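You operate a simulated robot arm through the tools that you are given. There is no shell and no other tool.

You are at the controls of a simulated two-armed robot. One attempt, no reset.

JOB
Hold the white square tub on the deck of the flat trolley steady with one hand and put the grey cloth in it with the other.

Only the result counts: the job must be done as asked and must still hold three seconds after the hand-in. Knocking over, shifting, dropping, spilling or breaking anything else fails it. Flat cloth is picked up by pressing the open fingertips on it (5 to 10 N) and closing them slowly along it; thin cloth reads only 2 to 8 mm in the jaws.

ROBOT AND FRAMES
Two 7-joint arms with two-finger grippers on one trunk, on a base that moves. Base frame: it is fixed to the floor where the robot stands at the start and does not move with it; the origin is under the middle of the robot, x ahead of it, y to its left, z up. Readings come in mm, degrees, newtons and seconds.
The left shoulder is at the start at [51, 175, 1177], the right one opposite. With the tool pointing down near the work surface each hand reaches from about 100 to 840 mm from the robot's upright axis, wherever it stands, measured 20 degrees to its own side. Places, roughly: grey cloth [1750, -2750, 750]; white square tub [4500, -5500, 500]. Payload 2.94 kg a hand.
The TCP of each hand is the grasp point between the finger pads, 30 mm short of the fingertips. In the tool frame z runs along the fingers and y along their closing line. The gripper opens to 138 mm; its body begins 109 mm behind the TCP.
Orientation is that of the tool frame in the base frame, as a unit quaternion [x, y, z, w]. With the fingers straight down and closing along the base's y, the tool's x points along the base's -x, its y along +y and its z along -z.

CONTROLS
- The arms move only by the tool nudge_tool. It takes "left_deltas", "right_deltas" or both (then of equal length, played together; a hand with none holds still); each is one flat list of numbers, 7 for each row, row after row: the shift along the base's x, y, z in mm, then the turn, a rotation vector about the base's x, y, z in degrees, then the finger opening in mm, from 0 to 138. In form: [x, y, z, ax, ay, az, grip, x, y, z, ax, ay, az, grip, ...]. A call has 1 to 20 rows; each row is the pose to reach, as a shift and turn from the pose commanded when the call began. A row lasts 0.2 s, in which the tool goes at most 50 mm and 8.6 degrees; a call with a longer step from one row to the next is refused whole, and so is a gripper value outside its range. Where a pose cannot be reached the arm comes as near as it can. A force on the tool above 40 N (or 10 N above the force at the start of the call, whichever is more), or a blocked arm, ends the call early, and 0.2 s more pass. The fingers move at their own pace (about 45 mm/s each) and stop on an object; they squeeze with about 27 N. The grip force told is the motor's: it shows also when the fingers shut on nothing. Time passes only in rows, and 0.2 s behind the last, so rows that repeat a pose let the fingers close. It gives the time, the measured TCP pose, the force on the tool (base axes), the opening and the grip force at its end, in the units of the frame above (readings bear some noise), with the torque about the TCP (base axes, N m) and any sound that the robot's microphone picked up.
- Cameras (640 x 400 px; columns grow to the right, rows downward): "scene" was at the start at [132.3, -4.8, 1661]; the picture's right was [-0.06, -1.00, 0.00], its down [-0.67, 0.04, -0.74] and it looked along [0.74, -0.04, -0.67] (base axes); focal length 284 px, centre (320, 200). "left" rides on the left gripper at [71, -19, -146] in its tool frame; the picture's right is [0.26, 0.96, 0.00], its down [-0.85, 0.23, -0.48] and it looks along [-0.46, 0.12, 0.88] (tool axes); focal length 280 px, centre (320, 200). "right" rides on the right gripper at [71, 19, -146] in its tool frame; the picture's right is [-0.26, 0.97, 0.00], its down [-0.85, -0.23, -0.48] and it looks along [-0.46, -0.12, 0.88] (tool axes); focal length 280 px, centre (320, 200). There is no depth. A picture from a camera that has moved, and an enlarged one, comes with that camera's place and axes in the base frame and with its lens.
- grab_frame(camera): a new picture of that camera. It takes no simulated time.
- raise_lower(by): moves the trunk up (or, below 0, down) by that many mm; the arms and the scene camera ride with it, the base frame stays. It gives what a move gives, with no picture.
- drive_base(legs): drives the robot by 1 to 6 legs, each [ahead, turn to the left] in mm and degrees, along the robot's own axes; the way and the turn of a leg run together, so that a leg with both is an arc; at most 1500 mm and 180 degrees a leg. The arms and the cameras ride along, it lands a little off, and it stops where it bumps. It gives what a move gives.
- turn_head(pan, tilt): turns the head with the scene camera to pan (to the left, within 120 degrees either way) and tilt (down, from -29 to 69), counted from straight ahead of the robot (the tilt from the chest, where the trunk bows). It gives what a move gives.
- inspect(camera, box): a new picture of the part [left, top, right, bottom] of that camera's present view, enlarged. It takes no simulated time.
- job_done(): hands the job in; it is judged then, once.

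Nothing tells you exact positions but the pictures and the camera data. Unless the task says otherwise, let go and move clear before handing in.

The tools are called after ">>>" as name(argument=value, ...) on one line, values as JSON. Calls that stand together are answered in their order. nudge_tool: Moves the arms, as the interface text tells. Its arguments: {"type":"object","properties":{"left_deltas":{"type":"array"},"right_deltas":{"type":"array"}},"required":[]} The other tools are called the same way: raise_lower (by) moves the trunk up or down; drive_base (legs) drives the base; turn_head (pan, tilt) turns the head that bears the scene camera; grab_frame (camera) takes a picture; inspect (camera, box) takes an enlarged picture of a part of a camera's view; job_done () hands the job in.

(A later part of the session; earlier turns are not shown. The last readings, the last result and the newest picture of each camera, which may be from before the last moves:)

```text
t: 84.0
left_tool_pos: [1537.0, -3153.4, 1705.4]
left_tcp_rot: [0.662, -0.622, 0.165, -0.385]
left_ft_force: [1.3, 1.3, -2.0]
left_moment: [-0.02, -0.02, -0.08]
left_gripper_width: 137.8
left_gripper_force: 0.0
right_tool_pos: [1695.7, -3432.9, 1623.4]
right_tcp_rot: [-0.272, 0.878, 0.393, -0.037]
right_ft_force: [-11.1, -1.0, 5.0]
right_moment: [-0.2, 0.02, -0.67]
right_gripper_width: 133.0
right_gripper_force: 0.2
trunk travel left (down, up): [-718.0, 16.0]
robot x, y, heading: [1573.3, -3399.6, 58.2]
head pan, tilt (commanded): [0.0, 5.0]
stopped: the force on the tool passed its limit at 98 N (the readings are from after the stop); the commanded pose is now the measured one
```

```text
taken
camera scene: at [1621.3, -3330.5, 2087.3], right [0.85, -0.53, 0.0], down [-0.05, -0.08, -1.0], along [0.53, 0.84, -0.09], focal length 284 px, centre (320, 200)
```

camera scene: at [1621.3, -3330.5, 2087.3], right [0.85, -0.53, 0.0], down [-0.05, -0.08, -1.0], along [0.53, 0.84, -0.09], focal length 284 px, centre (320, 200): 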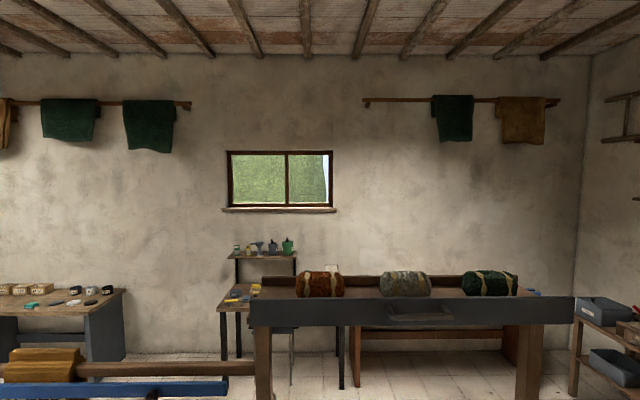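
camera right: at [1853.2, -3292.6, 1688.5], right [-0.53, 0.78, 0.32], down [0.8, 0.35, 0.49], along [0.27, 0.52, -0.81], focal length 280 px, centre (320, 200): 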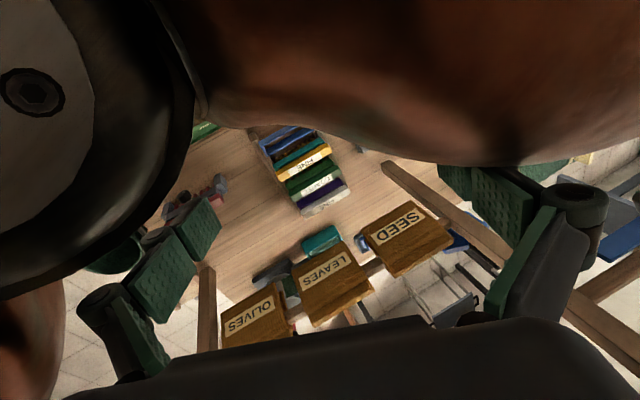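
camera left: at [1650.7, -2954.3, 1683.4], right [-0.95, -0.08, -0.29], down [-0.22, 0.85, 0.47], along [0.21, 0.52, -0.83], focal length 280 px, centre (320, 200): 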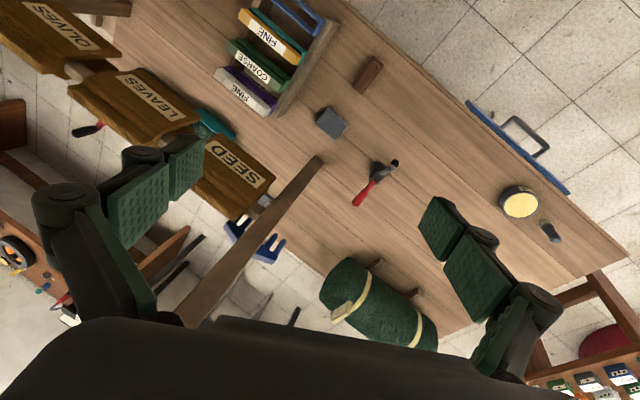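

The right hand keeps touching my own chest, which stops every command. I move the right hand outward and forward, away from the chest.

>>> nudge_tool(right_deltas=[36, 3, 0, 0, 0, 0, 138, 72, 6, 0, 0, 0, 0, 138, 108, 9, 0, 0, 0, 0, 138, 144, 12, 0, 0, 0, 0, 138, 180, 15, 0, 0, 0, 0, 138, 216, 18, 0, 0, 0, 0, 138, 250, 21, 0, 0, 0, 0, 138])

>>> grab_frame(camera="scene")

```text
t: 84.3
left_tool_pos: [1503.4, -3211.1, 1712.2]
left_tcp_rot: [0.654, -0.641, 0.178, -0.361]
left_ft_force: [3.1, 4.4, 2.8]
left_moment: [-0.49, 0.67, -0.31]
left_gripper_width: 138.1
left_gripper_force: 0.0
right_tool_pos: [1629.9, -3538.5, 1637.4]
right_tcp_rot: [-0.319, 0.868, 0.375, -0.066]
right_ft_force: [-60.9, -127.0, 143.5]
right_moment: [-13.34, -9.03, -14.25]
right_gripper_width: 133.2
right_gripper_force: 0.0
right hand out of reach, approached as far as the arm can: row 1
trunk travel left (down, up): [-718.0, 16.0]
robot x, y, heading: [1577.6, -3399.3, 57.7]
head pan, tilt (commanded): [0.0, 5.0]
stopped in row 1 (right hand): the force on the tool passed its limit at 141 N (the readings are from after the stop); the commanded pose is now the measured one
```

```text
taken
camera scene: at [1524.3, -3484.6, 2100.2], right [0.85, -0.53, 0.0], down [0.0, 0.0, -1.0], along [0.53, 0.85, 0.0], focal length 284 px, centre (320, 200)
```

scene: 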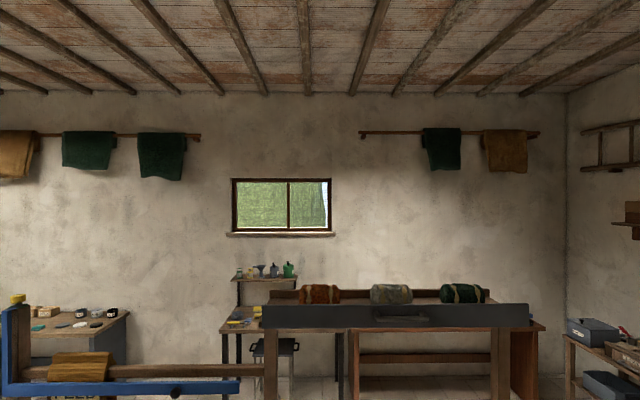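

The trunk is leaning back now and interrupted commands seem to feed the swing. I let a few seconds pass with head moves only, watching whether it dies down.

>>> turn_head(pan=40, tilt=40)

>>> turn_head(pan=-40, tilt=45)

>>> turn_head(pan=0, tilt=50)

>>> grab_frame(camera="scene")

```text
t: 85.4
left_tool_pos: [1613.0, -3020.0, 1696.2]
left_tcp_rot: [0.697, -0.598, 0.162, -0.361]
left_ft_force: [-0.3, 0.1, -0.3]
left_moment: [-0.13, -0.01, -0.04]
left_gripper_width: 137.8
left_gripper_force: 0.1
right_tool_pos: [1771.5, -3311.5, 1635.7]
right_tcp_rot: [-0.285, 0.87, 0.396, -0.067]
right_ft_force: [0.4, 1.0, 3.2]
right_moment: [-0.18, -0.07, 0.05]
right_gripper_width: 136.2
right_gripper_force: 0.1
trunk travel left (down, up): [-718.0, 16.0]
robot x, y, heading: [1576.6, -3397.9, 58.0]
head pan, tilt (commanded): [40.0, 40.0]
```

```text
t: 86.9
left_tool_pos: [1568.7, -3126.1, 1671.0]
left_tcp_rot: [0.664, -0.658, 0.201, -0.294]
left_ft_force: [-1.8, -0.7, 0.1]
left_moment: [0.03, -0.13, 0.07]
left_gripper_width: 137.9
left_gripper_force: 0.1
right_tool_pos: [1680.9, -3462.8, 1630.9]
right_tcp_rot: [-0.32, 0.874, 0.354, -0.093]
right_ft_force: [-59.3, -120.8, 186.0]
right_moment: [-16.24, -12.85, -13.92]
right_gripper_width: 133.3
right_gripper_force: 0.1
trunk travel left (down, up): [-718.0, 16.0]
robot x, y, heading: [1574.5, -3399.8, 57.9]
head pan, tilt (commanded): [-40.0, 45.0]
```

```text
t: 88.0
left_tool_pos: [1569.1, -3083.9, 1701.2]
left_tcp_rot: [0.692, -0.593, 0.161, -0.379]
left_ft_force: [1.7, 1.1, 0.5]
left_moment: [-0.09, 0.1, -0.05]
left_gripper_width: 137.7
left_gripper_force: 0.0
right_tool_pos: [1727.6, -3374.9, 1638.0]
right_tcp_rot: [-0.292, 0.862, 0.411, -0.055]
right_ft_force: [-2.1, 0.2, 2.3]
right_moment: [-0.18, 0.1, 0.03]
right_gripper_width: 136.6
right_gripper_force: 0.1
trunk travel left (down, up): [-718.0, 16.0]
robot x, y, heading: [1576.2, -3399.1, 57.8]
head pan, tilt (commanded): [0.0, 50.0]
```

```text
taken
camera scene: at [1678.8, -3236.6, 2020.3], right [0.85, -0.53, 0.0], down [-0.43, -0.68, -0.59], along [0.31, 0.5, -0.81], focal length 284 px, centre (320, 200)
```

scene: 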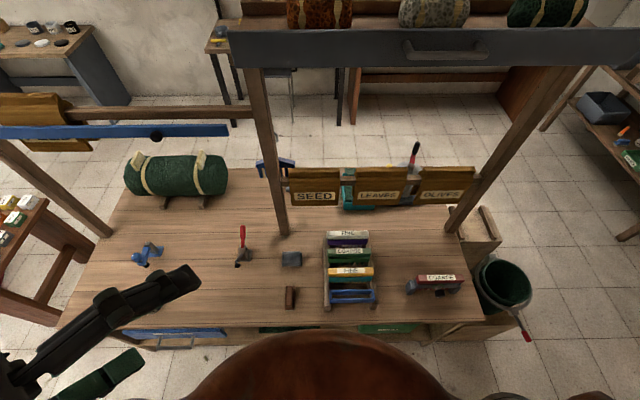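

The right hand has been pushed up over my own chest top and keeps striking it as the trunk rocks. I lift it straight up first, then move it out to the right.

>>> nudge_tool(right_deltas=[8, -5, 40, 0, 0, 0, 138, 16, -10, 80, 0, 0, 0, 138, 24, -15, 120, 0, 0, 0, 138, 64, -15, 130, 0, 0, 0, 138, 104, -15, 130, 0, 0, 0, 138, 144, -15, 130, 0, 0, 0, 138, 184, -15, 130, 0, 0, 0, 138])

>>> grab_frame(camera="scene")

```text
t: 88.3
left_tool_pos: [1457.5, -3263.7, 1708.3]
left_tcp_rot: [0.65, -0.603, 0.149, -0.438]
left_ft_force: [3.9, 3.0, 0.9]
left_moment: [-0.26, 0.35, -0.05]
left_gripper_width: 137.9
left_gripper_force: 0.0
right_tool_pos: [1634.1, -3548.7, 1635.2]
right_tcp_rot: [-0.297, 0.845, 0.445, -0.007]
right_ft_force: [-1.9, -0.1, -0.5]
right_moment: [0.05, -0.11, -0.23]
right_gripper_width: 138.6
right_gripper_force: 0.0
trunk travel left (down, up): [-718.0, 16.0]
robot x, y, heading: [1576.3, -3400.4, 57.8]
head pan, tilt (commanded): [0.0, 50.0]
stopped in row 1 (left hand): the arm was blocked; the commanded pose is now the measured one
```

```text
taken
camera scene: at [1572.3, -3407.0, 2021.4], right [0.85, -0.53, 0.0], down [-0.4, -0.63, -0.67], along [0.35, 0.57, -0.74], focal length 284 px, centre (320, 200)
```

scene: 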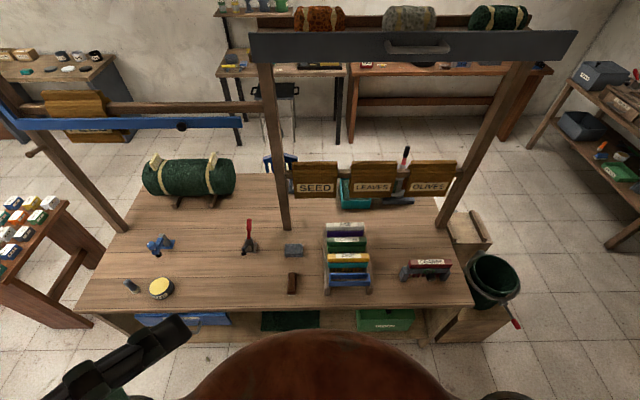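

The trunk still swings and trips the block check. I wait longer with slow head turns only and sample the state a few times.

>>> turn_head(pan=60, tilt=50)

>>> turn_head(pan=-60, tilt=50)

>>> turn_head(pan=60, tilt=50)

>>> turn_head(pan=-60, tilt=50)

>>> grab_frame(camera="scene")

```text
t: 89.6
left_tool_pos: [1570.9, -3082.4, 1693.9]
left_tcp_rot: [0.684, -0.606, 0.154, -0.376]
left_ft_force: [-5.1, -3.9, -9.6]
left_moment: [0.67, -1.07, 0.16]
left_gripper_width: 137.8
left_gripper_force: 0.0
right_tool_pos: [1740.6, -3376.3, 1644.6]
right_tcp_rot: [-0.288, 0.872, 0.391, -0.058]
right_ft_force: [-2.0, -7.9, -0.5]
right_moment: [0.52, -0.19, -0.47]
right_gripper_width: 138.0
right_gripper_force: 0.0
trunk travel left (down, up): [-718.0, 16.0]
robot x, y, heading: [1575.5, -3397.6, 58.1]
head pan, tilt (commanded): [60.0, 50.0]
```

```text
t: 91.6
left_tool_pos: [1554.9, -3139.1, 1708.3]
left_tcp_rot: [0.672, -0.608, 0.199, -0.371]
left_ft_force: [-3.3, 4.1, -3.9]
left_moment: [-0.26, -0.41, -0.39]
left_gripper_width: 137.9
left_gripper_force: 0.1
right_tool_pos: [1685.6, -3443.4, 1624.6]
right_tcp_rot: [-0.268, 0.887, 0.362, -0.098]
right_ft_force: [-53.5, -113.6, 40.6]
right_moment: [-6.34, 0.45, -7.85]
right_gripper_width: 132.7
right_gripper_force: 0.0
trunk travel left (down, up): [-718.0, 16.0]
robot x, y, heading: [1573.5, -3400.2, 58.1]
head pan, tilt (commanded): [-60.0, 50.0]
```

```text
t: 93.6
left_tool_pos: [1520.7, -3233.2, 1720.3]
left_tcp_rot: [0.645, -0.633, 0.227, -0.364]
left_ft_force: [0.0, -1.6, -0.3]
left_moment: [0.06, -0.03, 0.08]
left_gripper_width: 138.2
left_gripper_force: 0.1
right_tool_pos: [1642.7, -3504.3, 1634.6]
right_tcp_rot: [-0.271, 0.865, 0.42, -0.053]
right_ft_force: [-15.6, -0.9, 12.1]
right_moment: [-0.7, -0.25, -1.12]
right_gripper_width: 132.4
right_gripper_force: 0.1
trunk travel left (down, up): [-718.0, 16.0]
robot x, y, heading: [1572.8, -3398.7, 57.8]
head pan, tilt (commanded): [60.0, 50.0]
```

```text
t: 95.6
left_tool_pos: [1495.6, -3277.9, 1727.3]
left_tcp_rot: [-0.633, 0.639, -0.225, 0.374]
left_ft_force: [-0.8, -1.7, 0.5]
left_moment: [0.12, -0.04, 0.15]
left_gripper_width: 138.0
left_gripper_force: 0.1
right_tool_pos: [1613.6, -3547.1, 1638.2]
right_tcp_rot: [-0.277, 0.857, 0.431, -0.046]
right_ft_force: [-6.3, 1.1, 9.3]
right_moment: [-0.38, -0.3, -0.36]
right_gripper_width: 133.2
right_gripper_force: 0.0
trunk travel left (down, up): [-718.0, 16.0]
robot x, y, heading: [1574.0, -3397.6, 57.8]
head pan, tilt (commanded): [-60.0, 50.0]
```

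```text
taken
camera scene: at [1554.4, -3564.3, 2025.8], right [-0.03, -1.0, -0.07], down [-0.74, 0.08, -0.67], along [0.68, 0.03, -0.74], focal length 284 px, centre (320, 200)
```

scene: 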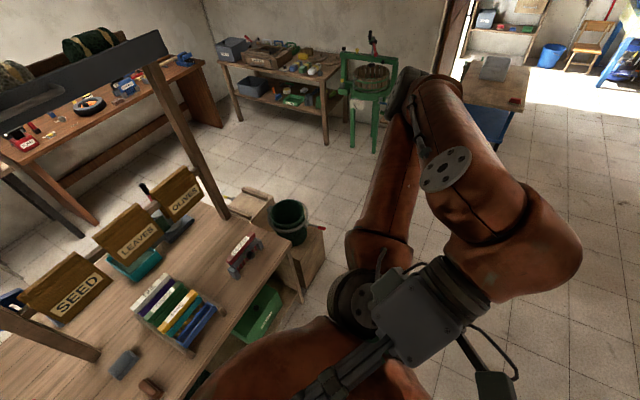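

The picture shows the right hand resting on my own right shoulder, and the swing seems much calmer now with the trunk leaning slightly back. I check once more for steadiness.

>>> turn_head(pan=-40, tilt=60)

>>> turn_head(pan=-30, tilt=62)

>>> grab_frame(camera="scene")

```text
t: 96.5
left_tool_pos: [1551.9, -3076.6, 1724.3]
left_tcp_rot: [0.694, -0.551, 0.149, -0.439]
left_ft_force: [-0.6, 1.8, 0.4]
left_moment: [-0.17, 0.04, -0.16]
left_gripper_width: 137.6
left_gripper_force: 0.1
right_tool_pos: [1755.2, -3366.8, 1657.0]
right_tcp_rot: [-0.326, 0.841, 0.431, -0.031]
right_ft_force: [1.6, 0.0, 0.9]
right_moment: [-0.08, 0.05, 0.16]
right_gripper_width: 138.1
right_gripper_force: 0.0
trunk travel left (down, up): [-718.0, 16.0]
robot x, y, heading: [1575.7, -3397.6, 58.2]
head pan, tilt (commanded): [-40.0, 60.0]
```

```text
t: 97.2
left_tool_pos: [1455.9, -3279.4, 1722.0]
left_tcp_rot: [0.647, -0.603, 0.154, -0.441]
left_ft_force: [4.5, 2.8, 5.1]
left_moment: [-0.5, 0.76, -0.11]
left_gripper_width: 137.9
left_gripper_force: 0.1
right_tool_pos: [1615.3, -3575.5, 1644.8]
right_tcp_rot: [-0.292, 0.859, 0.419, -0.037]
right_ft_force: [-29.9, -111.5, 24.2]
right_moment: [-7.83, 0.36, -4.99]
right_gripper_width: 138.9
right_gripper_force: 0.5
trunk travel left (down, up): [-718.0, 16.0]
robot x, y, heading: [1579.6, -3400.9, 58.2]
head pan, tilt (commanded): [-30.0, 62.0]
```

```text
taken
camera scene: at [1556.9, -3495.5, 2011.4], right [0.47, -0.88, -0.03], down [-0.76, -0.39, -0.52], along [0.44, 0.27, -0.86], focal length 284 px, centre (320, 200)
```

scene: 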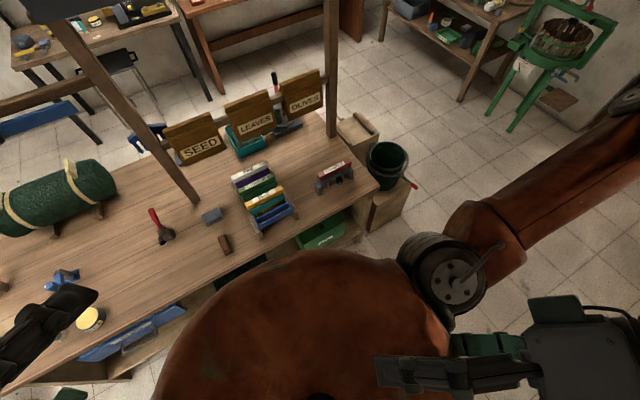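

The rocking persists at this nearly full trunk height, so getting lower is the priority. I try lowering again, in whatever increments it accepts.

>>> raise_lower(by=-200)

```text
t: 97.6
left_tool_pos: [1507.3, -3278.5, 1729.6]
left_tcp_rot: [-0.606, 0.653, -0.254, 0.376]
left_ft_force: [-0.9, -1.7, -0.6]
left_moment: [0.14, -0.12, 0.1]
left_gripper_width: 137.8
left_gripper_force: 0.1
right_tool_pos: [1586.0, -3606.6, 1625.4]
right_tcp_rot: [-0.279, 0.886, 0.348, -0.124]
right_ft_force: [-67.5, -111.3, 37.0]
right_moment: [-4.36, -0.31, -8.92]
right_gripper_width: 132.8
right_gripper_force: 0.1
trunk travel left (down, up): [-714.0, 20.0]
robot x, y, heading: [1575.6, -3399.0, 58.2]
head pan, tilt (commanded): [-30.0, 62.0]
stopped: the force on the tool passed its limit at 157 N (the readings are from after the stop); the commanded pose is now the measured one
```

The right hand sits on top of my right shoulder. I move it out to the right and up, a few rows at a time.

>>> nudge_tool(right_deltas=[36, -22, 20, 0, 0, 0, 138, 74, -38, 40, 0, 0, 0, 138, 115, -50, 55, 0, 0, 0, 138, 155, -55, 60, 0, 0, 0, 138, 195, -50, 60, 0, 0, 0, 138, 230, -30, 50, 0, 0, 0, 138])

>>> grab_frame(camera="scene")

```text
t: 97.9
left_tool_pos: [1574.1, -3179.5, 1791.9]
left_tcp_rot: [-0.538, 0.657, -0.224, 0.479]
left_ft_force: [1.3, -51.3, 47.5]
left_moment: [1.95, 4.91, 5.6]
left_gripper_width: 137.6
left_gripper_force: 0.3
right_tool_pos: [1641.8, -3536.4, 1629.2]
right_tcp_rot: [-0.317, 0.866, 0.344, -0.176]
right_ft_force: [-57.1, -199.1, 117.8]
right_moment: [-11.65, -8.61, -20.07]
right_gripper_width: 130.4
right_gripper_force: 0.1
trunk travel left (down, up): [-714.0, 20.0]
robot x, y, heading: [1575.5, -3401.4, 58.0]
head pan, tilt (commanded): [-30.0, 62.0]
stopped in row 1 (right hand): the force on the tool passed its limit at 223 N (the readings are from after the stop); the commanded pose is now the measured one
```

```text
taken
camera scene: at [1550.9, -3495.2, 2007.2], right [0.47, -0.88, -0.03], down [-0.76, -0.38, -0.52], along [0.45, 0.27, -0.85], focal length 284 px, centre (320, 200)
```

scene: 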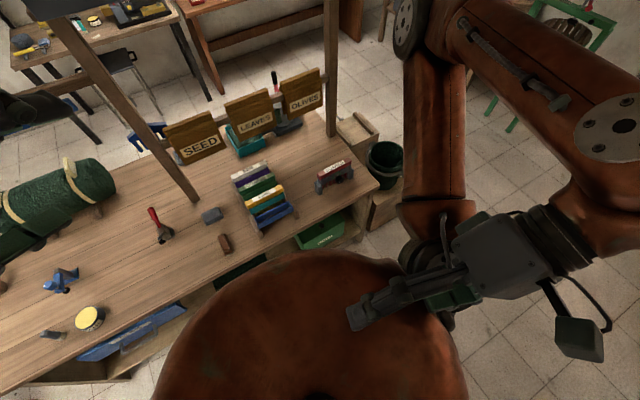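

The camera data suggest the whole robot is rocking on its base because it stands so tall (pivot near the floor), so lowering the trunk and clearing the hands is essential. I sample the state again after a short head move.

>>> turn_head(pan=-28, tilt=60)

>>> grab_frame(camera="scene")

>>> turn_head(pan=-28, tilt=58)

>>> grab_frame(camera="scene")

```text
t: 98.5
left_tool_pos: [1696.3, -2964.8, 1688.3]
left_tcp_rot: [0.647, -0.639, 0.284, -0.306]
left_ft_force: [-19.8, -8.0, 80.0]
left_moment: [1.69, 3.89, 0.77]
left_gripper_width: 137.2
left_gripper_force: 0.4
right_tool_pos: [1776.4, -3279.3, 1634.4]
right_tcp_rot: [-0.202, 0.891, 0.356, -0.197]
right_ft_force: [-68.0, -61.7, 21.0]
right_moment: [-3.07, -0.28, -3.96]
right_gripper_width: 139.0
right_gripper_force: 0.0
trunk travel left (down, up): [-714.0, 20.0]
robot x, y, heading: [1576.4, -3398.2, 58.2]
head pan, tilt (commanded): [-28.0, 60.0]
```

```text
taken
camera scene: at [1757.3, -3147.7, 1998.9], right [0.51, -0.86, 0.07], down [-0.78, -0.49, -0.39], along [0.37, 0.15, -0.92], focal length 284 px, centre (320, 200)
```

scene: 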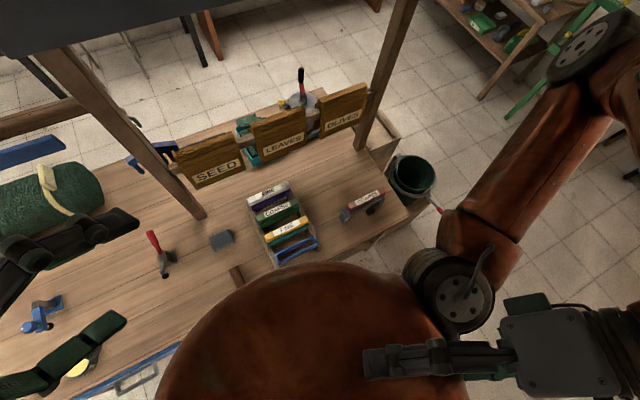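

```text
t: 99.1
left_tool_pos: [1642.9, -3032.1, 1624.0]
left_tcp_rot: [0.689, -0.639, 0.296, -0.171]
left_ft_force: [-0.3, 2.5, 0.0]
left_moment: [-0.23, -0.05, -0.19]
left_gripper_width: 138.0
left_gripper_force: 0.1
right_tool_pos: [1726.4, -3338.6, 1641.1]
right_tcp_rot: [-0.141, 0.922, 0.3, -0.199]
right_ft_force: [-0.8, 2.4, 0.6]
right_moment: [-0.12, -0.07, 0.06]
right_gripper_width: 137.9
right_gripper_force: 0.0
trunk travel left (down, up): [-714.0, 20.0]
robot x, y, heading: [1568.5, -3403.7, 58.2]
head pan, tilt (commanded): [-28.0, 58.0]
```

```text
taken
camera scene: at [1703.8, -3225.6, 2006.6], right [0.51, -0.86, 0.05], down [-0.75, -0.47, -0.46], along [0.42, 0.2, -0.89], focal length 284 px, centre (320, 200)
```

scene: 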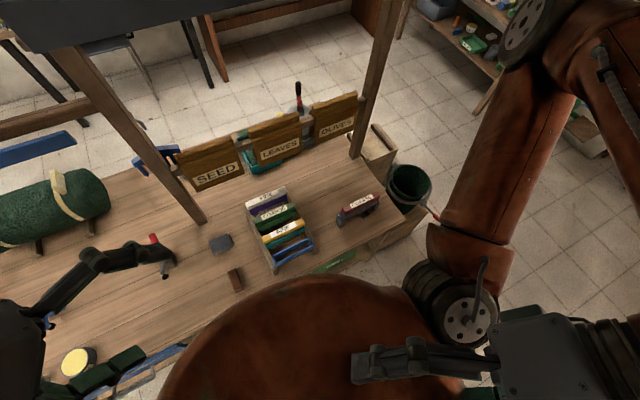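

Both hands are free of contact right now, but the robot leans forward and back by several degrees. I use the moment to draw the right hand away from the chest and bring the left hand forward and lower.

>>> nudge_tool(left_deltas=[15, 24, -25, 0, 0, 0, 138, 30, 48, -50, 0, 0, 0, 138, 45, 72, -75, 0, 0, 0, 138, 60, 96, -100, 0, 0, 0, 138, 75, 120, -125, 0, 0, 0, 138], right_deltas=[36, 12, 25, 0, 0, 0, 138, 72, 24, 50, 0, 0, 0, 138, 108, 36, 65, 0, 0, 0, 138, 144, 48, 65, 0, 0, 0, 138, 180, 70, 60, 0, 0, 0, 138])

```text
t: 99.4
left_tool_pos: [1548.8, -3112.2, 1633.2]
left_tcp_rot: [0.742, -0.59, 0.198, -0.25]
left_ft_force: [-15.3, 27.7, -1.9]
left_moment: [-2.03, -1.73, -2.93]
left_gripper_width: 137.9
left_gripper_force: 0.0
right_tool_pos: [1658.3, -3523.6, 1628.0]
right_tcp_rot: [-0.104, 0.932, 0.293, -0.188]
right_ft_force: [-0.3, 2.7, -0.7]
right_moment: [-0.27, -0.11, 0.25]
right_gripper_width: 137.8
right_gripper_force: 0.1
trunk travel left (down, up): [-714.0, 20.0]
robot x, y, heading: [1570.3, -3400.7, 57.9]
head pan, tilt (commanded): [-28.0, 58.0]
stopped in row 1 (right hand): the force on the tool passed its limit at 109 N (the readings are from after the stop); the commanded pose is now the measured one
```

The right hand bumped again within the first row. I look through both hand cameras to see what they are touching.

>>> grab_frame(camera="scene")

>>> grab_frame(camera="right")

>>> grab_frame(camera="left")

```text
taken
camera scene: at [1636.8, -3381.4, 2003.1], right [0.5, -0.87, 0.0], down [-0.74, -0.42, -0.52], along [0.45, 0.26, -0.85], focal length 284 px, centre (320, 200)
```

scene: 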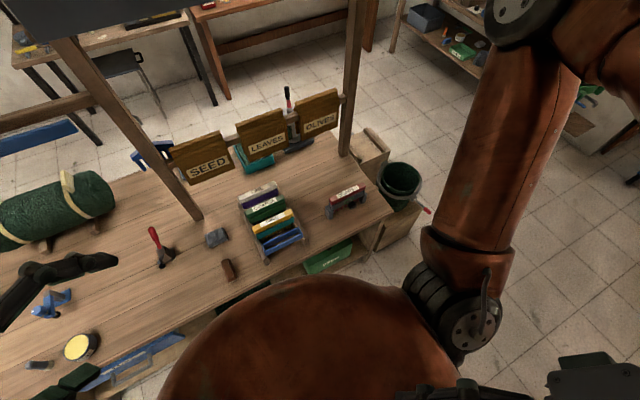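

```text
taken
camera right: at [1650.7, -3604.9, 1772.5], right [0.16, 0.86, 0.49], down [0.99, -0.17, -0.02], along [0.06, 0.49, -0.87], focal length 280 px, centre (320, 200)
```

right: 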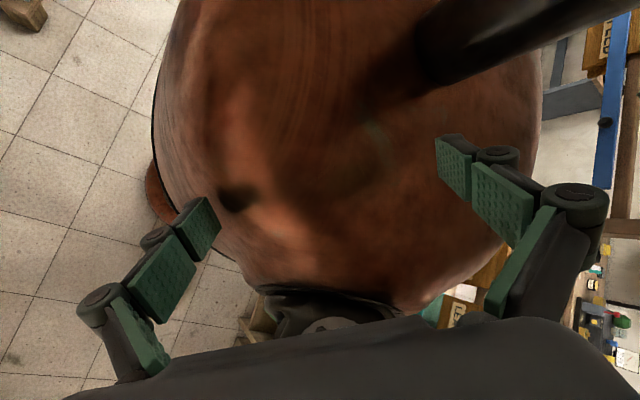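

```text
taken
camera left: at [1494.4, -3198.0, 1760.6], right [-0.69, -0.43, -0.58], down [-0.65, 0.72, 0.24], along [0.32, 0.55, -0.78], focal length 280 px, centre (320, 200)
```

left: 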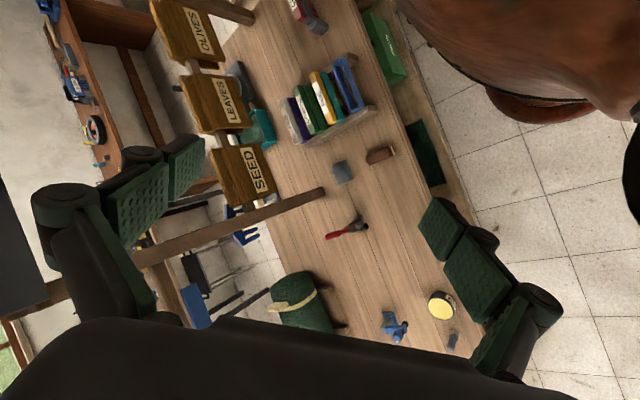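

The right gripper straddles the top of my chest beside the neck. I raise it straight up as fast as allowed to clear it.

>>> nudge_tool(right_deltas=[0, 0, 48, 0, 0, 0, 138, 0, 0, 96, 0, 0, 0, 138, 0, 0, 144, 0, 0, 0, 138, 0, 0, 190, 0, 0, 0, 138])

```text
t: 99.8
left_tool_pos: [1511.3, -3219.3, 1683.6]
left_tcp_rot: [0.663, -0.624, 0.242, -0.337]
left_ft_force: [2.1, 5.4, 2.8]
left_moment: [-0.44, 0.4, -0.51]
left_gripper_width: 137.7
left_gripper_force: 0.1
right_tool_pos: [1603.9, -3584.5, 1639.5]
right_tcp_rot: [-0.194, 0.899, 0.373, -0.124]
right_ft_force: [-14.1, -31.3, 17.5]
right_moment: [-3.41, 0.15, -0.85]
right_gripper_width: 138.2
right_gripper_force: 0.3
trunk travel left (down, up): [-714.0, 20.0]
robot x, y, heading: [1569.0, -3401.7, 57.6]
head pan, tilt (commanded): [-28.0, 58.0]
stopped in row 1 (left hand): the arm was blocked; the commanded pose is now the measured one
```

Commands keep being cut off by the rocking, so I stop commanding the arms and let a good while pass with slow head turns to see if the rocking decays by itself.

>>> turn_head(pan=90, tilt=50)

>>> turn_head(pan=-90, tilt=50)

>>> turn_head(pan=90, tilt=50)

>>> turn_head(pan=-90, tilt=50)

>>> turn_head(pan=0, tilt=50)

>>> turn_head(pan=0, tilt=45)

>>> turn_head(pan=0, tilt=50)

>>> grab_frame(camera="scene")

```text
t: 101.7
left_tool_pos: [1515.7, -3218.0, 1678.7]
left_tcp_rot: [0.671, -0.621, 0.244, -0.323]
left_ft_force: [3.2, 4.9, 3.5]
left_moment: [-0.44, 0.61, -0.48]
left_gripper_width: 138.0
left_gripper_force: 0.0
right_tool_pos: [1609.0, -3580.5, 1643.5]
right_tcp_rot: [-0.185, 0.904, 0.364, -0.127]
right_ft_force: [2.0, 2.6, 0.9]
right_moment: [-0.23, 0.14, 0.33]
right_gripper_width: 137.8
right_gripper_force: 0.2
trunk travel left (down, up): [-714.0, 20.0]
robot x, y, heading: [1569.3, -3403.0, 57.5]
head pan, tilt (commanded): [90.0, 50.0]
```

```text
t: 104.4
left_tool_pos: [1614.7, -3053.4, 1662.2]
left_tcp_rot: [0.699, -0.612, 0.233, -0.288]
left_ft_force: [-4.8, -2.0, 3.3]
left_moment: [0.12, -0.04, 0.14]
left_gripper_width: 138.0
left_gripper_force: 0.0
right_tool_pos: [1704.6, -3437.6, 1648.6]
right_tcp_rot: [-0.155, 0.921, 0.313, -0.174]
right_ft_force: [-3.5, -3.8, -0.7]
right_moment: [0.19, -0.26, -0.42]
right_gripper_width: 138.1
right_gripper_force: 0.0
trunk travel left (down, up): [-714.0, 20.0]
robot x, y, heading: [1568.8, -3400.3, 57.9]
head pan, tilt (commanded): [-90.0, 50.0]
```

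```text
t: 107.1
left_tool_pos: [1521.3, -3210.8, 1675.6]
left_tcp_rot: [0.673, -0.621, 0.244, -0.319]
left_ft_force: [4.5, 3.9, 3.6]
left_moment: [-0.35, 0.47, -0.39]
left_gripper_width: 138.1
left_gripper_force: 0.0
right_tool_pos: [1614.2, -3572.2, 1643.7]
right_tcp_rot: [-0.184, 0.904, 0.362, -0.13]
right_ft_force: [2.2, 2.9, 0.7]
right_moment: [-0.16, 0.15, 0.32]
right_gripper_width: 138.0
right_gripper_force: 0.0
trunk travel left (down, up): [-714.0, 20.0]
robot x, y, heading: [1563.8, -3405.5, 58.0]
head pan, tilt (commanded): [90.0, 50.0]
```

```text
t: 109.8
left_tool_pos: [1600.2, -3028.5, 1655.4]
left_tcp_rot: [0.737, -0.581, 0.204, -0.279]
left_ft_force: [0.2, 2.1, -1.7]
left_moment: [-0.26, -0.11, -0.2]
left_gripper_width: 138.0
left_gripper_force: 0.1
right_tool_pos: [1688.7, -3450.9, 1662.2]
right_tcp_rot: [-0.1, 0.934, 0.263, -0.22]
right_ft_force: [-0.5, -0.8, 0.8]
right_moment: [-0.14, -0.12, -0.08]
right_gripper_width: 138.2
right_gripper_force: 0.0
trunk travel left (down, up): [-714.0, 20.0]
robot x, y, heading: [1568.0, -3401.2, 57.7]
head pan, tilt (commanded): [-90.0, 50.0]
```

```text
t: 111.5
left_tool_pos: [1602.7, -3028.0, 1654.7]
left_tcp_rot: [0.734, -0.584, 0.206, -0.279]
left_ft_force: [-1.2, 1.9, -0.9]
left_moment: [-0.22, -0.1, -0.19]
left_gripper_width: 137.8
left_gripper_force: 0.0
right_tool_pos: [1691.4, -3449.0, 1662.0]
right_tcp_rot: [-0.104, 0.933, 0.267, -0.217]
right_ft_force: [-0.6, -0.9, 1.3]
right_moment: [-0.18, -0.12, -0.04]
right_gripper_width: 138.1
right_gripper_force: 0.0
trunk travel left (down, up): [-714.0, 20.0]
robot x, y, heading: [1567.8, -3402.0, 57.7]
head pan, tilt (commanded): [0.0, 50.0]
```

```text
t: 112.1
left_tool_pos: [1524.0, -3206.7, 1679.8]
left_tcp_rot: [0.673, -0.62, 0.24, -0.323]
left_ft_force: [3.0, 0.4, -1.1]
left_moment: [-0.09, 0.16, -0.08]
left_gripper_width: 137.8
left_gripper_force: 0.1
right_tool_pos: [1616.3, -3570.7, 1644.1]
right_tcp_rot: [-0.184, 0.906, 0.359, -0.13]
right_ft_force: [2.1, 3.0, 1.4]
right_moment: [-0.3, 0.09, 0.28]
right_gripper_width: 137.9
right_gripper_force: 0.0
trunk travel left (down, up): [-714.0, 20.0]
robot x, y, heading: [1569.9, -3402.2, 57.5]
head pan, tilt (commanded): [0.0, 45.0]
```

```text
t: 112.8
left_tool_pos: [1594.6, -3085.1, 1641.3]
left_tcp_rot: [0.7, -0.615, 0.248, -0.264]
left_ft_force: [-3.6, 0.9, -6.0]
left_moment: [-0.11, -0.6, -0.02]
left_gripper_width: 137.6
left_gripper_force: 0.0
right_tool_pos: [1693.2, -3450.0, 1638.3]
right_tcp_rot: [-0.161, 0.918, 0.324, -0.16]
right_ft_force: [0.4, 1.5, 0.9]
right_moment: [-0.36, -0.06, 0.0]
right_gripper_width: 137.6
right_gripper_force: 0.1
trunk travel left (down, up): [-714.0, 20.0]
robot x, y, heading: [1569.7, -3401.9, 57.9]
head pan, tilt (commanded): [0.0, 50.0]
```

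```text
taken
camera scene: at [1622.9, -3316.3, 2013.0], right [0.85, -0.53, 0.0], down [-0.41, -0.66, -0.63], along [0.33, 0.53, -0.78], focal length 284 px, centre (320, 200)
```

scene: 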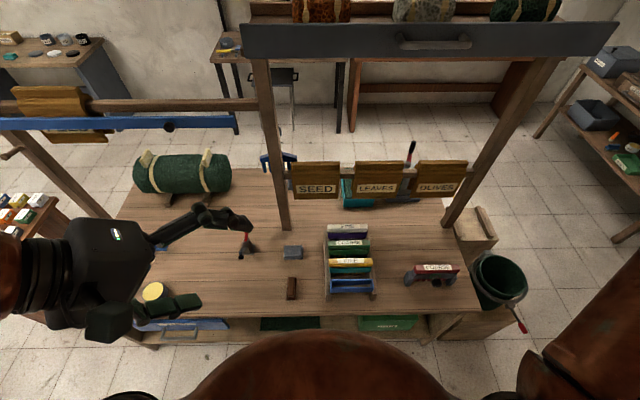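

The hands are now free of any contact while the trunk still rocks about ±3°. Now I try lowering the trunk.

>>> raise_lower(by=-300)

```text
t: 113.3
left_tool_pos: [1555.1, -3026.7, 1652.9]
left_tcp_rot: [0.764, -0.543, 0.139, -0.32]
left_ft_force: [0.1, 1.5, -1.2]
left_moment: [-0.17, 0.02, -0.12]
left_gripper_width: 137.8
left_gripper_force: 0.1
right_tool_pos: [1648.6, -3500.5, 1681.2]
right_tcp_rot: [-0.029, 0.941, 0.194, -0.275]
right_ft_force: [0.3, 0.1, 1.6]
right_moment: [-0.1, -0.04, 0.07]
right_gripper_width: 137.8
right_gripper_force: 0.1
trunk travel left (down, up): [-704.0, 30.0]
robot x, y, heading: [1569.6, -3401.3, 57.7]
head pan, tilt (commanded): [0.0, 50.0]
stopped: the arm was blocked; the commanded pose is now the measured one
```

It lowered 10 mm before stopping. I repeat the lowering several times, since each call gains a little and the hands are free.

>>> raise_lower(by=-300)

>>> raise_lower(by=-300)

>>> raise_lower(by=-300)

```text
t: 113.6
left_tool_pos: [1453.7, -3131.7, 1673.2]
left_tcp_rot: [0.753, -0.513, 0.08, -0.405]
left_ft_force: [1.3, 2.3, -1.5]
left_moment: [-0.07, 0.12, 0.02]
left_gripper_width: 137.7
left_gripper_force: 0.0
right_tool_pos: [1560.0, -3628.3, 1675.3]
right_tcp_rot: [-0.004, 0.942, 0.189, -0.277]
right_ft_force: [1.9, 2.2, -1.4]
right_moment: [-0.14, 0.2, 0.3]
right_gripper_width: 138.3
right_gripper_force: 0.0
trunk travel left (down, up): [-703.0, 31.0]
robot x, y, heading: [1571.9, -3399.7, 57.6]
head pan, tilt (commanded): [0.0, 50.0]
stopped: the arm was blocked; the commanded pose is now the measured one
```

```text
t: 114.0
left_tool_pos: [1428.1, -3222.2, 1702.7]
left_tcp_rot: [0.714, -0.531, 0.135, -0.437]
left_ft_force: [2.9, 2.9, 8.0]
left_moment: [-0.63, 0.69, -0.18]
left_gripper_width: 137.9
left_gripper_force: 0.0
right_tool_pos: [1524.9, -3705.2, 1632.4]
right_tcp_rot: [-0.079, 0.933, 0.274, -0.22]
right_ft_force: [-0.2, 3.9, 2.5]
right_moment: [-0.48, -0.02, 0.34]
right_gripper_width: 138.2
right_gripper_force: 0.1
trunk travel left (down, up): [-701.0, 33.0]
robot x, y, heading: [1567.6, -3402.7, 58.0]
head pan, tilt (commanded): [0.0, 50.0]
stopped: the arm was blocked; the commanded pose is now the measured one
```

```text
t: 114.3
left_tool_pos: [1473.0, -3193.6, 1703.7]
left_tcp_rot: [0.695, -0.556, 0.205, -0.407]
left_ft_force: [-0.3, -0.7, -0.5]
left_moment: [0.09, -0.04, 0.1]
left_gripper_width: 138.3
left_gripper_force: 0.2
right_tool_pos: [1564.0, -3653.0, 1578.1]
right_tcp_rot: [-0.202, 0.884, 0.403, -0.128]
right_ft_force: [-0.6, -1.0, -0.3]
right_moment: [0.06, -0.07, -0.08]
right_gripper_width: 138.2
right_gripper_force: 0.0
trunk travel left (down, up): [-700.0, 34.0]
robot x, y, heading: [1568.0, -3402.5, 57.8]
head pan, tilt (commanded): [0.0, 50.0]
stopped: the arm was blocked; the commanded pose is now the measured one
```

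Lowering gains only a few mm per call and the arms drift back. I check the hand cameras again for what is around the base and whether anything touches the bench.

>>> grab_frame(camera="left")

>>> grab_frame(camera="right")

>>> grab_frame(camera="scene")

```text
taken
camera left: at [1397.1, -3308.4, 1792.5], right [-0.51, -0.3, -0.81], down [-0.74, 0.62, 0.24], along [0.44, 0.72, -0.54], focal length 280 px, centre (320, 200)
```

left: 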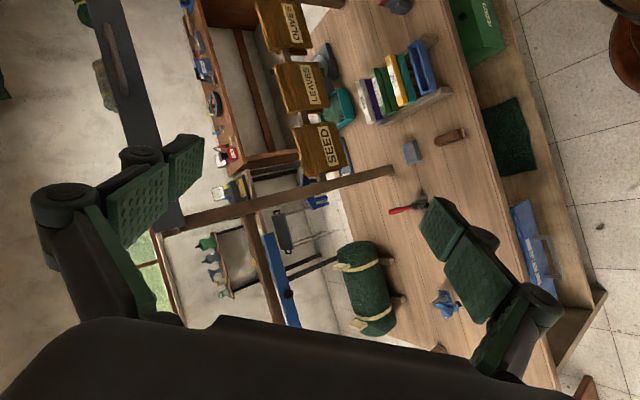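

```text
taken
camera right: at [1552.3, -3772.2, 1693.2], right [-0.01, 0.69, 0.72], down [1.0, -0.06, 0.08], along [0.1, 0.72, -0.69], focal length 280 px, centre (320, 200)
```

right: 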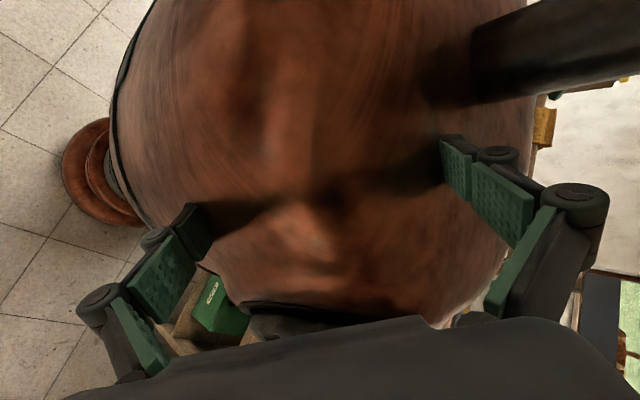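

```text
taken
camera scene: at [1502.6, -3514.4, 2011.0], right [0.85, -0.53, 0.0], down [-0.38, -0.59, -0.71], along [0.38, 0.6, -0.7], focal length 284 px, centre (320, 200)
```

scene: 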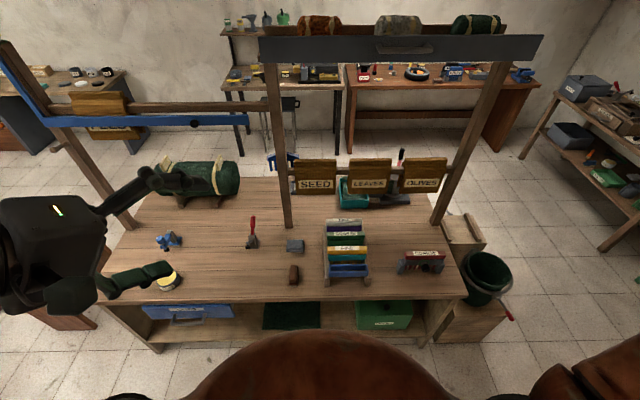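

The right-hand picture shows my pedestal is only about 150–170 mm in radius, so the tall stance rocks on it; nothing is touching the bench. I sample the rocking with tiny head moves to see its amplitude and whether it decays undisturbed.

>>> turn_head(pan=0, tilt=51)

>>> turn_head(pan=0, tilt=50)

>>> turn_head(pan=0, tilt=51)

>>> turn_head(pan=0, tilt=50)

>>> turn_head(pan=0, tilt=51)

>>> turn_head(pan=0, tilt=50)

>>> turn_head(pan=0, tilt=51)

>>> turn_head(pan=0, tilt=50)

>>> grab_frame(camera="scene")

```text
t: 114.9
left_tool_pos: [1561.8, -3016.5, 1668.7]
left_tcp_rot: [0.745, -0.54, 0.158, -0.358]
left_ft_force: [-1.2, -4.5, -3.2]
left_moment: [0.47, -0.36, 0.27]
left_gripper_width: 138.0
left_gripper_force: 0.0
right_tool_pos: [1660.4, -3513.2, 1620.4]
right_tcp_rot: [-0.093, 0.93, 0.267, -0.235]
right_ft_force: [-2.3, -1.3, 1.9]
right_moment: [0.11, -0.21, -0.32]
right_gripper_width: 138.0
right_gripper_force: 0.1
trunk travel left (down, up): [-700.0, 34.0]
robot x, y, heading: [1565.9, -3399.4, 57.9]
head pan, tilt (commanded): [0.0, 51.0]
```

```text
t: 115.5
left_tool_pos: [1503.3, -3075.3, 1661.8]
left_tcp_rot: [0.765, -0.515, 0.12, -0.368]
left_ft_force: [0.7, 1.1, 0.6]
left_moment: [-0.09, 0.16, 0.06]
left_gripper_width: 137.6
left_gripper_force: 0.1
right_tool_pos: [1602.7, -3592.5, 1653.4]
right_tcp_rot: [-0.037, 0.933, 0.212, -0.288]
right_ft_force: [0.7, 2.7, -0.7]
right_moment: [-0.15, 0.15, 0.23]
right_gripper_width: 138.0
right_gripper_force: 0.1
trunk travel left (down, up): [-700.0, 34.0]
robot x, y, heading: [1567.4, -3401.8, 57.8]
head pan, tilt (commanded): [0.0, 50.0]
```

```text
t: 116.1
left_tool_pos: [1474.7, -3183.5, 1707.7]
left_tcp_rot: [0.699, -0.547, 0.195, -0.417]
left_ft_force: [0.0, -0.1, -0.3]
left_moment: [0.11, 0.01, 0.12]
left_gripper_width: 138.0
left_gripper_force: 0.1
right_tool_pos: [1573.5, -3649.8, 1573.9]
right_tcp_rot: [-0.189, 0.891, 0.39, -0.134]
right_ft_force: [-0.7, -0.8, -0.3]
right_moment: [0.05, -0.05, -0.03]
right_gripper_width: 137.7
right_gripper_force: 0.0
trunk travel left (down, up): [-700.0, 34.0]
robot x, y, heading: [1565.8, -3402.1, 57.7]
head pan, tilt (commanded): [0.0, 51.0]
```

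```text
t: 116.7
left_tool_pos: [1556.9, -3024.6, 1668.8]
left_tcp_rot: [0.744, -0.54, 0.157, -0.36]
left_ft_force: [-2.5, -6.6, -2.4]
left_moment: [0.59, -0.33, 0.36]
left_gripper_width: 137.5
left_gripper_force: 0.0
right_tool_pos: [1655.0, -3520.4, 1617.5]
right_tcp_rot: [-0.096, 0.93, 0.269, -0.232]
right_ft_force: [-1.7, -0.8, 3.7]
right_moment: [-0.3, -0.36, -0.13]
right_gripper_width: 138.0
right_gripper_force: 0.1
trunk travel left (down, up): [-700.0, 34.0]
robot x, y, heading: [1569.8, -3400.6, 57.8]
head pan, tilt (commanded): [0.0, 50.0]
```

```text
t: 117.3
left_tool_pos: [1502.4, -3077.6, 1662.3]
left_tcp_rot: [0.763, -0.52, 0.122, -0.366]
left_ft_force: [1.7, 0.7, 0.1]
left_moment: [-0.09, 0.19, 0.02]
left_gripper_width: 137.5
left_gripper_force: 0.1
right_tool_pos: [1603.2, -3590.1, 1648.3]
right_tcp_rot: [-0.041, 0.934, 0.219, -0.28]
right_ft_force: [1.9, 2.6, 0.5]
right_moment: [-0.14, 0.17, 0.23]
right_gripper_width: 138.0
right_gripper_force: 0.0
trunk travel left (down, up): [-700.0, 34.0]
robot x, y, heading: [1566.1, -3400.5, 57.7]
head pan, tilt (commanded): [0.0, 51.0]
```

```text
t: 117.9
left_tool_pos: [1479.9, -3171.9, 1706.1]
left_tcp_rot: [0.701, -0.547, 0.191, -0.416]
left_ft_force: [0.0, -1.5, -0.1]
left_moment: [0.11, -0.03, 0.11]
left_gripper_width: 138.2
left_gripper_force: 0.0
right_tool_pos: [1580.4, -3642.7, 1572.8]
right_tcp_rot: [-0.184, 0.894, 0.385, -0.137]
right_ft_force: [0.1, 0.2, -1.7]
right_moment: [0.12, 0.07, 0.05]
right_gripper_width: 137.7
right_gripper_force: 0.1
trunk travel left (down, up): [-700.0, 34.0]
robot x, y, heading: [1571.2, -3401.1, 57.7]
head pan, tilt (commanded): [0.0, 50.0]
```

```text
t: 118.5
left_tool_pos: [1556.9, -3025.1, 1670.1]
left_tcp_rot: [0.744, -0.54, 0.156, -0.36]
left_ft_force: [-1.5, -4.2, -2.0]
left_moment: [0.44, -0.26, 0.27]
left_gripper_width: 137.8
left_gripper_force: 0.0
right_tool_pos: [1654.1, -3521.5, 1619.0]
right_tcp_rot: [-0.096, 0.93, 0.269, -0.232]
right_ft_force: [-1.5, -1.7, 1.2]
right_moment: [0.1, -0.18, -0.25]
right_gripper_width: 137.9
right_gripper_force: 0.0
trunk travel left (down, up): [-700.0, 34.0]
robot x, y, heading: [1567.7, -3398.7, 57.8]
head pan, tilt (commanded): [0.0, 51.0]
```

```text
t: 119.2
left_tool_pos: [1490.5, -3111.8, 1663.9]
left_tcp_rot: [0.749, -0.529, 0.134, -0.376]
left_ft_force: [4.0, 0.0, 2.3]
left_moment: [-0.13, 0.41, 0.15]
left_gripper_width: 137.8
left_gripper_force: 0.1
right_tool_pos: [1590.0, -3607.3, 1629.7]
right_tcp_rot: [-0.059, 0.934, 0.248, -0.252]
right_ft_force: [1.0, 3.5, -0.2]
right_moment: [-0.34, 0.08, 0.29]
right_gripper_width: 138.0
right_gripper_force: 0.1
trunk travel left (down, up): [-700.0, 34.0]
robot x, y, heading: [1566.2, -3402.3, 57.9]
head pan, tilt (commanded): [0.0, 50.0]
```

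```text
taken
camera scene: at [1621.1, -3328.6, 2000.0], right [0.85, -0.53, 0.0], down [-0.41, -0.66, -0.63], along [0.33, 0.53, -0.78], focal length 284 px, centre (320, 200)
```

scene: 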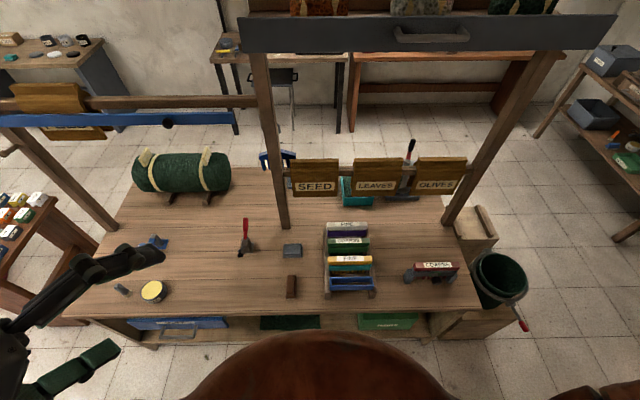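

The rocking is a steady 1.8 s cycle. I time the next command to the backward extreme and let both hands travel forward together with the trunk, so that the arm motion is not seen as blocked.

>>> turn_head(pan=0, tilt=51)

>>> nudge_tool(left_deltas=[8, 13, 0, 0, 0, 0, 138, 26, 42, 0, 0, 0, 0, 138, 52, 83, 0, 0, 0, 0, 138, 77, 124, 0, 0, 0, 0, 138, 98, 158, 0, 0, 0, 0, 138, 109, 175, 0, 0, 0, 0, 138], right_deltas=[12, 10, 10, 0, 0, 0, 138, 35, 37, 20, 0, 0, 0, 138, 65, 75, 30, 0, 0, 0, 138, 94, 113, 40, 0, 0, 0, 138, 124, 142, 50, 0, 0, 0, 138, 143, 154, 60, 0, 0, 0, 138])

>>> grab_frame(camera="scene")

```text
t: 119.8
left_tool_pos: [1487.9, -3159.6, 1703.1]
left_tcp_rot: [0.702, -0.548, 0.195, -0.41]
left_ft_force: [0.0, -0.6, 0.1]
left_moment: [0.11, -0.02, 0.11]
left_gripper_width: 137.9
left_gripper_force: 0.1
right_tool_pos: [1585.5, -3629.1, 1574.1]
right_tcp_rot: [-0.185, 0.894, 0.383, -0.139]
right_ft_force: [0.7, -0.4, 0.8]
right_moment: [0.07, -0.04, -0.07]
right_gripper_width: 137.9
right_gripper_force: 0.1
trunk travel left (down, up): [-700.0, 34.0]
robot x, y, heading: [1568.3, -3405.2, 57.8]
head pan, tilt (commanded): [0.0, 51.0]
```

```text
t: 120.1
left_tool_pos: [1573.6, -3039.6, 1674.4]
left_tcp_rot: [0.698, -0.56, 0.226, -0.385]
left_ft_force: [-3.3, 0.6, -0.7]
left_moment: [0.05, -0.33, -0.1]
left_gripper_width: 138.0
left_gripper_force: 0.1
left hand out of reach, approached as far as the arm can: row 1
right_tool_pos: [1650.2, -3514.9, 1583.4]
right_tcp_rot: [-0.21, 0.881, 0.388, -0.171]
right_ft_force: [-2.3, -3.3, 0.6]
right_moment: [0.21, -0.13, -0.36]
right_gripper_width: 138.2
right_gripper_force: 0.0
trunk travel left (down, up): [-700.0, 34.0]
robot x, y, heading: [1571.9, -3401.4, 57.8]
head pan, tilt (commanded): [0.0, 51.0]
stopped in row 1 (left hand): the arm was blocked; the commanded pose is now the measured one
```

```text
taken
camera scene: at [1588.4, -3367.8, 1998.9], right [0.85, -0.53, 0.0], down [-0.41, -0.65, -0.64], along [0.34, 0.54, -0.77], focal length 284 px, centre (320, 200)
```

scene: 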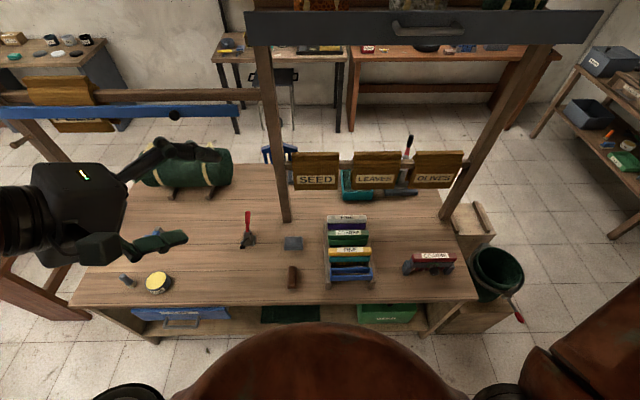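

The stop came because the arm solver seems to assume an upright trunk, so commands given while leaning forward push the hands forward. I wait for the forward extreme and command there.

>>> turn_head(pan=0, tilt=50)

>>> nudge_tool(left_deltas=[0, 0, -10, 0, 6, -5, 138, 0, 0, -20, 0, 12, -9, 138], right_deltas=[10, 0, 20, 0, 0, 0, 138, 20, 0, 40, 0, 0, 0, 138])

>>> grab_frame(camera="scene")

```text
t: 120.7
left_tool_pos: [1579.5, -2945.7, 1644.5]
left_tcp_rot: [0.774, -0.523, 0.171, -0.313]
left_ft_force: [-0.1, 1.7, -0.7]
left_moment: [-0.14, -0.05, -0.11]
left_gripper_width: 137.8
left_gripper_force: 0.0
right_tool_pos: [1669.4, -3472.0, 1637.3]
right_tcp_rot: [-0.082, 0.912, 0.269, -0.297]
right_ft_force: [-0.3, 0.7, 2.0]
right_moment: [-0.12, 0.01, 0.08]
right_gripper_width: 137.9
right_gripper_force: 0.1
trunk travel left (down, up): [-700.0, 34.0]
robot x, y, heading: [1572.7, -3400.3, 57.7]
head pan, tilt (commanded): [0.0, 50.0]
```

```text
t: 121.0
left_tool_pos: [1498.4, -3042.3, 1623.6]
left_tcp_rot: [0.774, -0.55, 0.142, -0.281]
left_ft_force: [1.4, 2.2, -0.5]
left_moment: [-0.1, 0.14, -0.03]
left_gripper_width: 137.8
left_gripper_force: 0.0
right_tool_pos: [1597.4, -3604.1, 1676.7]
right_tcp_rot: [-0.027, 0.908, 0.215, -0.36]
right_ft_force: [0.9, 1.4, -0.3]
right_moment: [-0.13, 0.09, 0.24]
right_gripper_width: 138.0
right_gripper_force: 0.0
trunk travel left (down, up): [-700.0, 34.0]
robot x, y, heading: [1570.6, -3401.2, 57.7]
head pan, tilt (commanded): [0.0, 50.0]
stopped in row 1 (left hand): the arm was blocked; the commanded pose is now the measured one
```

```text
taken
camera scene: at [1648.6, -3284.3, 2001.4], right [0.85, -0.53, 0.0], down [-0.42, -0.67, -0.61], along [0.32, 0.52, -0.79], focal length 284 px, centre (320, 200)
```

scene: 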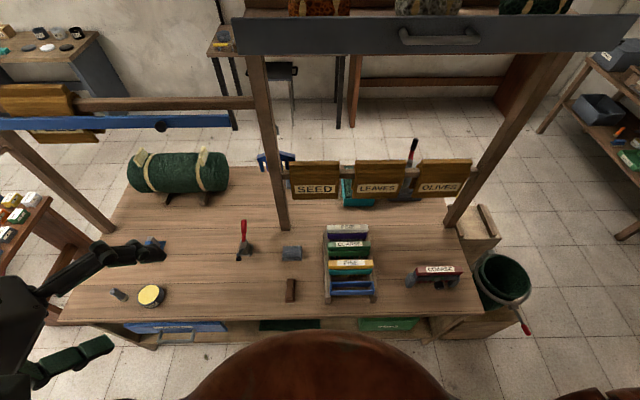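

The trunk leans forward at the moment. I time a lowering call for the forward-moving half of the swing, where it lasted longest before.

>>> turn_head(pan=35, tilt=50)

>>> raise_lower(by=-350)

>>> grab_frame(camera="scene")

```text
t: 122.0
left_tool_pos: [1498.1, -3104.6, 1651.4]
left_tcp_rot: [0.738, -0.549, 0.199, -0.338]
left_ft_force: [-2.1, -1.0, 1.1]
left_moment: [0.08, -0.08, 0.02]
left_gripper_width: 138.0
left_gripper_force: 0.1
right_tool_pos: [1588.6, -3599.2, 1586.4]
right_tcp_rot: [-0.175, 0.888, 0.376, -0.198]
right_ft_force: [-0.8, -2.1, -0.3]
right_moment: [0.2, -0.03, -0.2]
right_gripper_width: 137.9
right_gripper_force: 0.0
trunk travel left (down, up): [-700.0, 34.0]
robot x, y, heading: [1566.1, -3403.6, 58.1]
head pan, tilt (commanded): [35.0, 50.0]
```

```text
t: 122.4
left_tool_pos: [1581.5, -2965.2, 1616.9]
left_tcp_rot: [0.761, -0.546, 0.196, -0.291]
left_ft_force: [-3.1, -6.1, -1.0]
left_moment: [0.6, -0.49, 0.4]
left_gripper_width: 137.1
left_gripper_force: 0.1
right_tool_pos: [1669.7, -3484.9, 1600.3]
right_tcp_rot: [-0.13, 0.906, 0.315, -0.253]
right_ft_force: [-3.4, -3.3, 2.0]
right_moment: [0.03, -0.45, -0.46]
right_gripper_width: 138.1
right_gripper_force: 0.1
trunk travel left (down, up): [-698.0, 36.0]
robot x, y, heading: [1570.4, -3400.9, 57.3]
head pan, tilt (commanded): [35.0, 50.0]
stopped: the arm was blocked; the commanded pose is now the measured one
```

```text
taken
camera scene: at [1610.4, -3259.1, 2001.0], right [1.0, 0.05, -0.03], down [0.02, -0.79, -0.61], along [-0.05, 0.61, -0.79], focal length 284 px, centre (320, 200)
```

scene: 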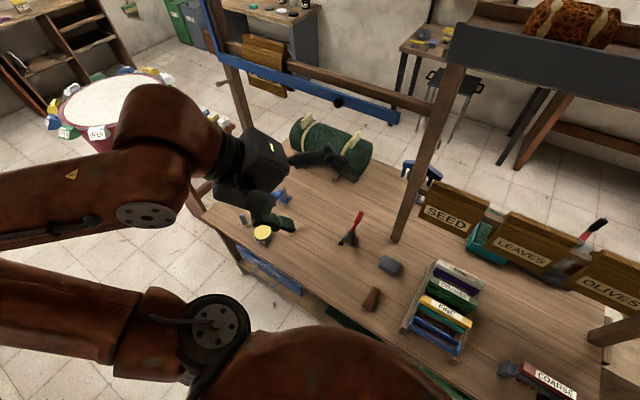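

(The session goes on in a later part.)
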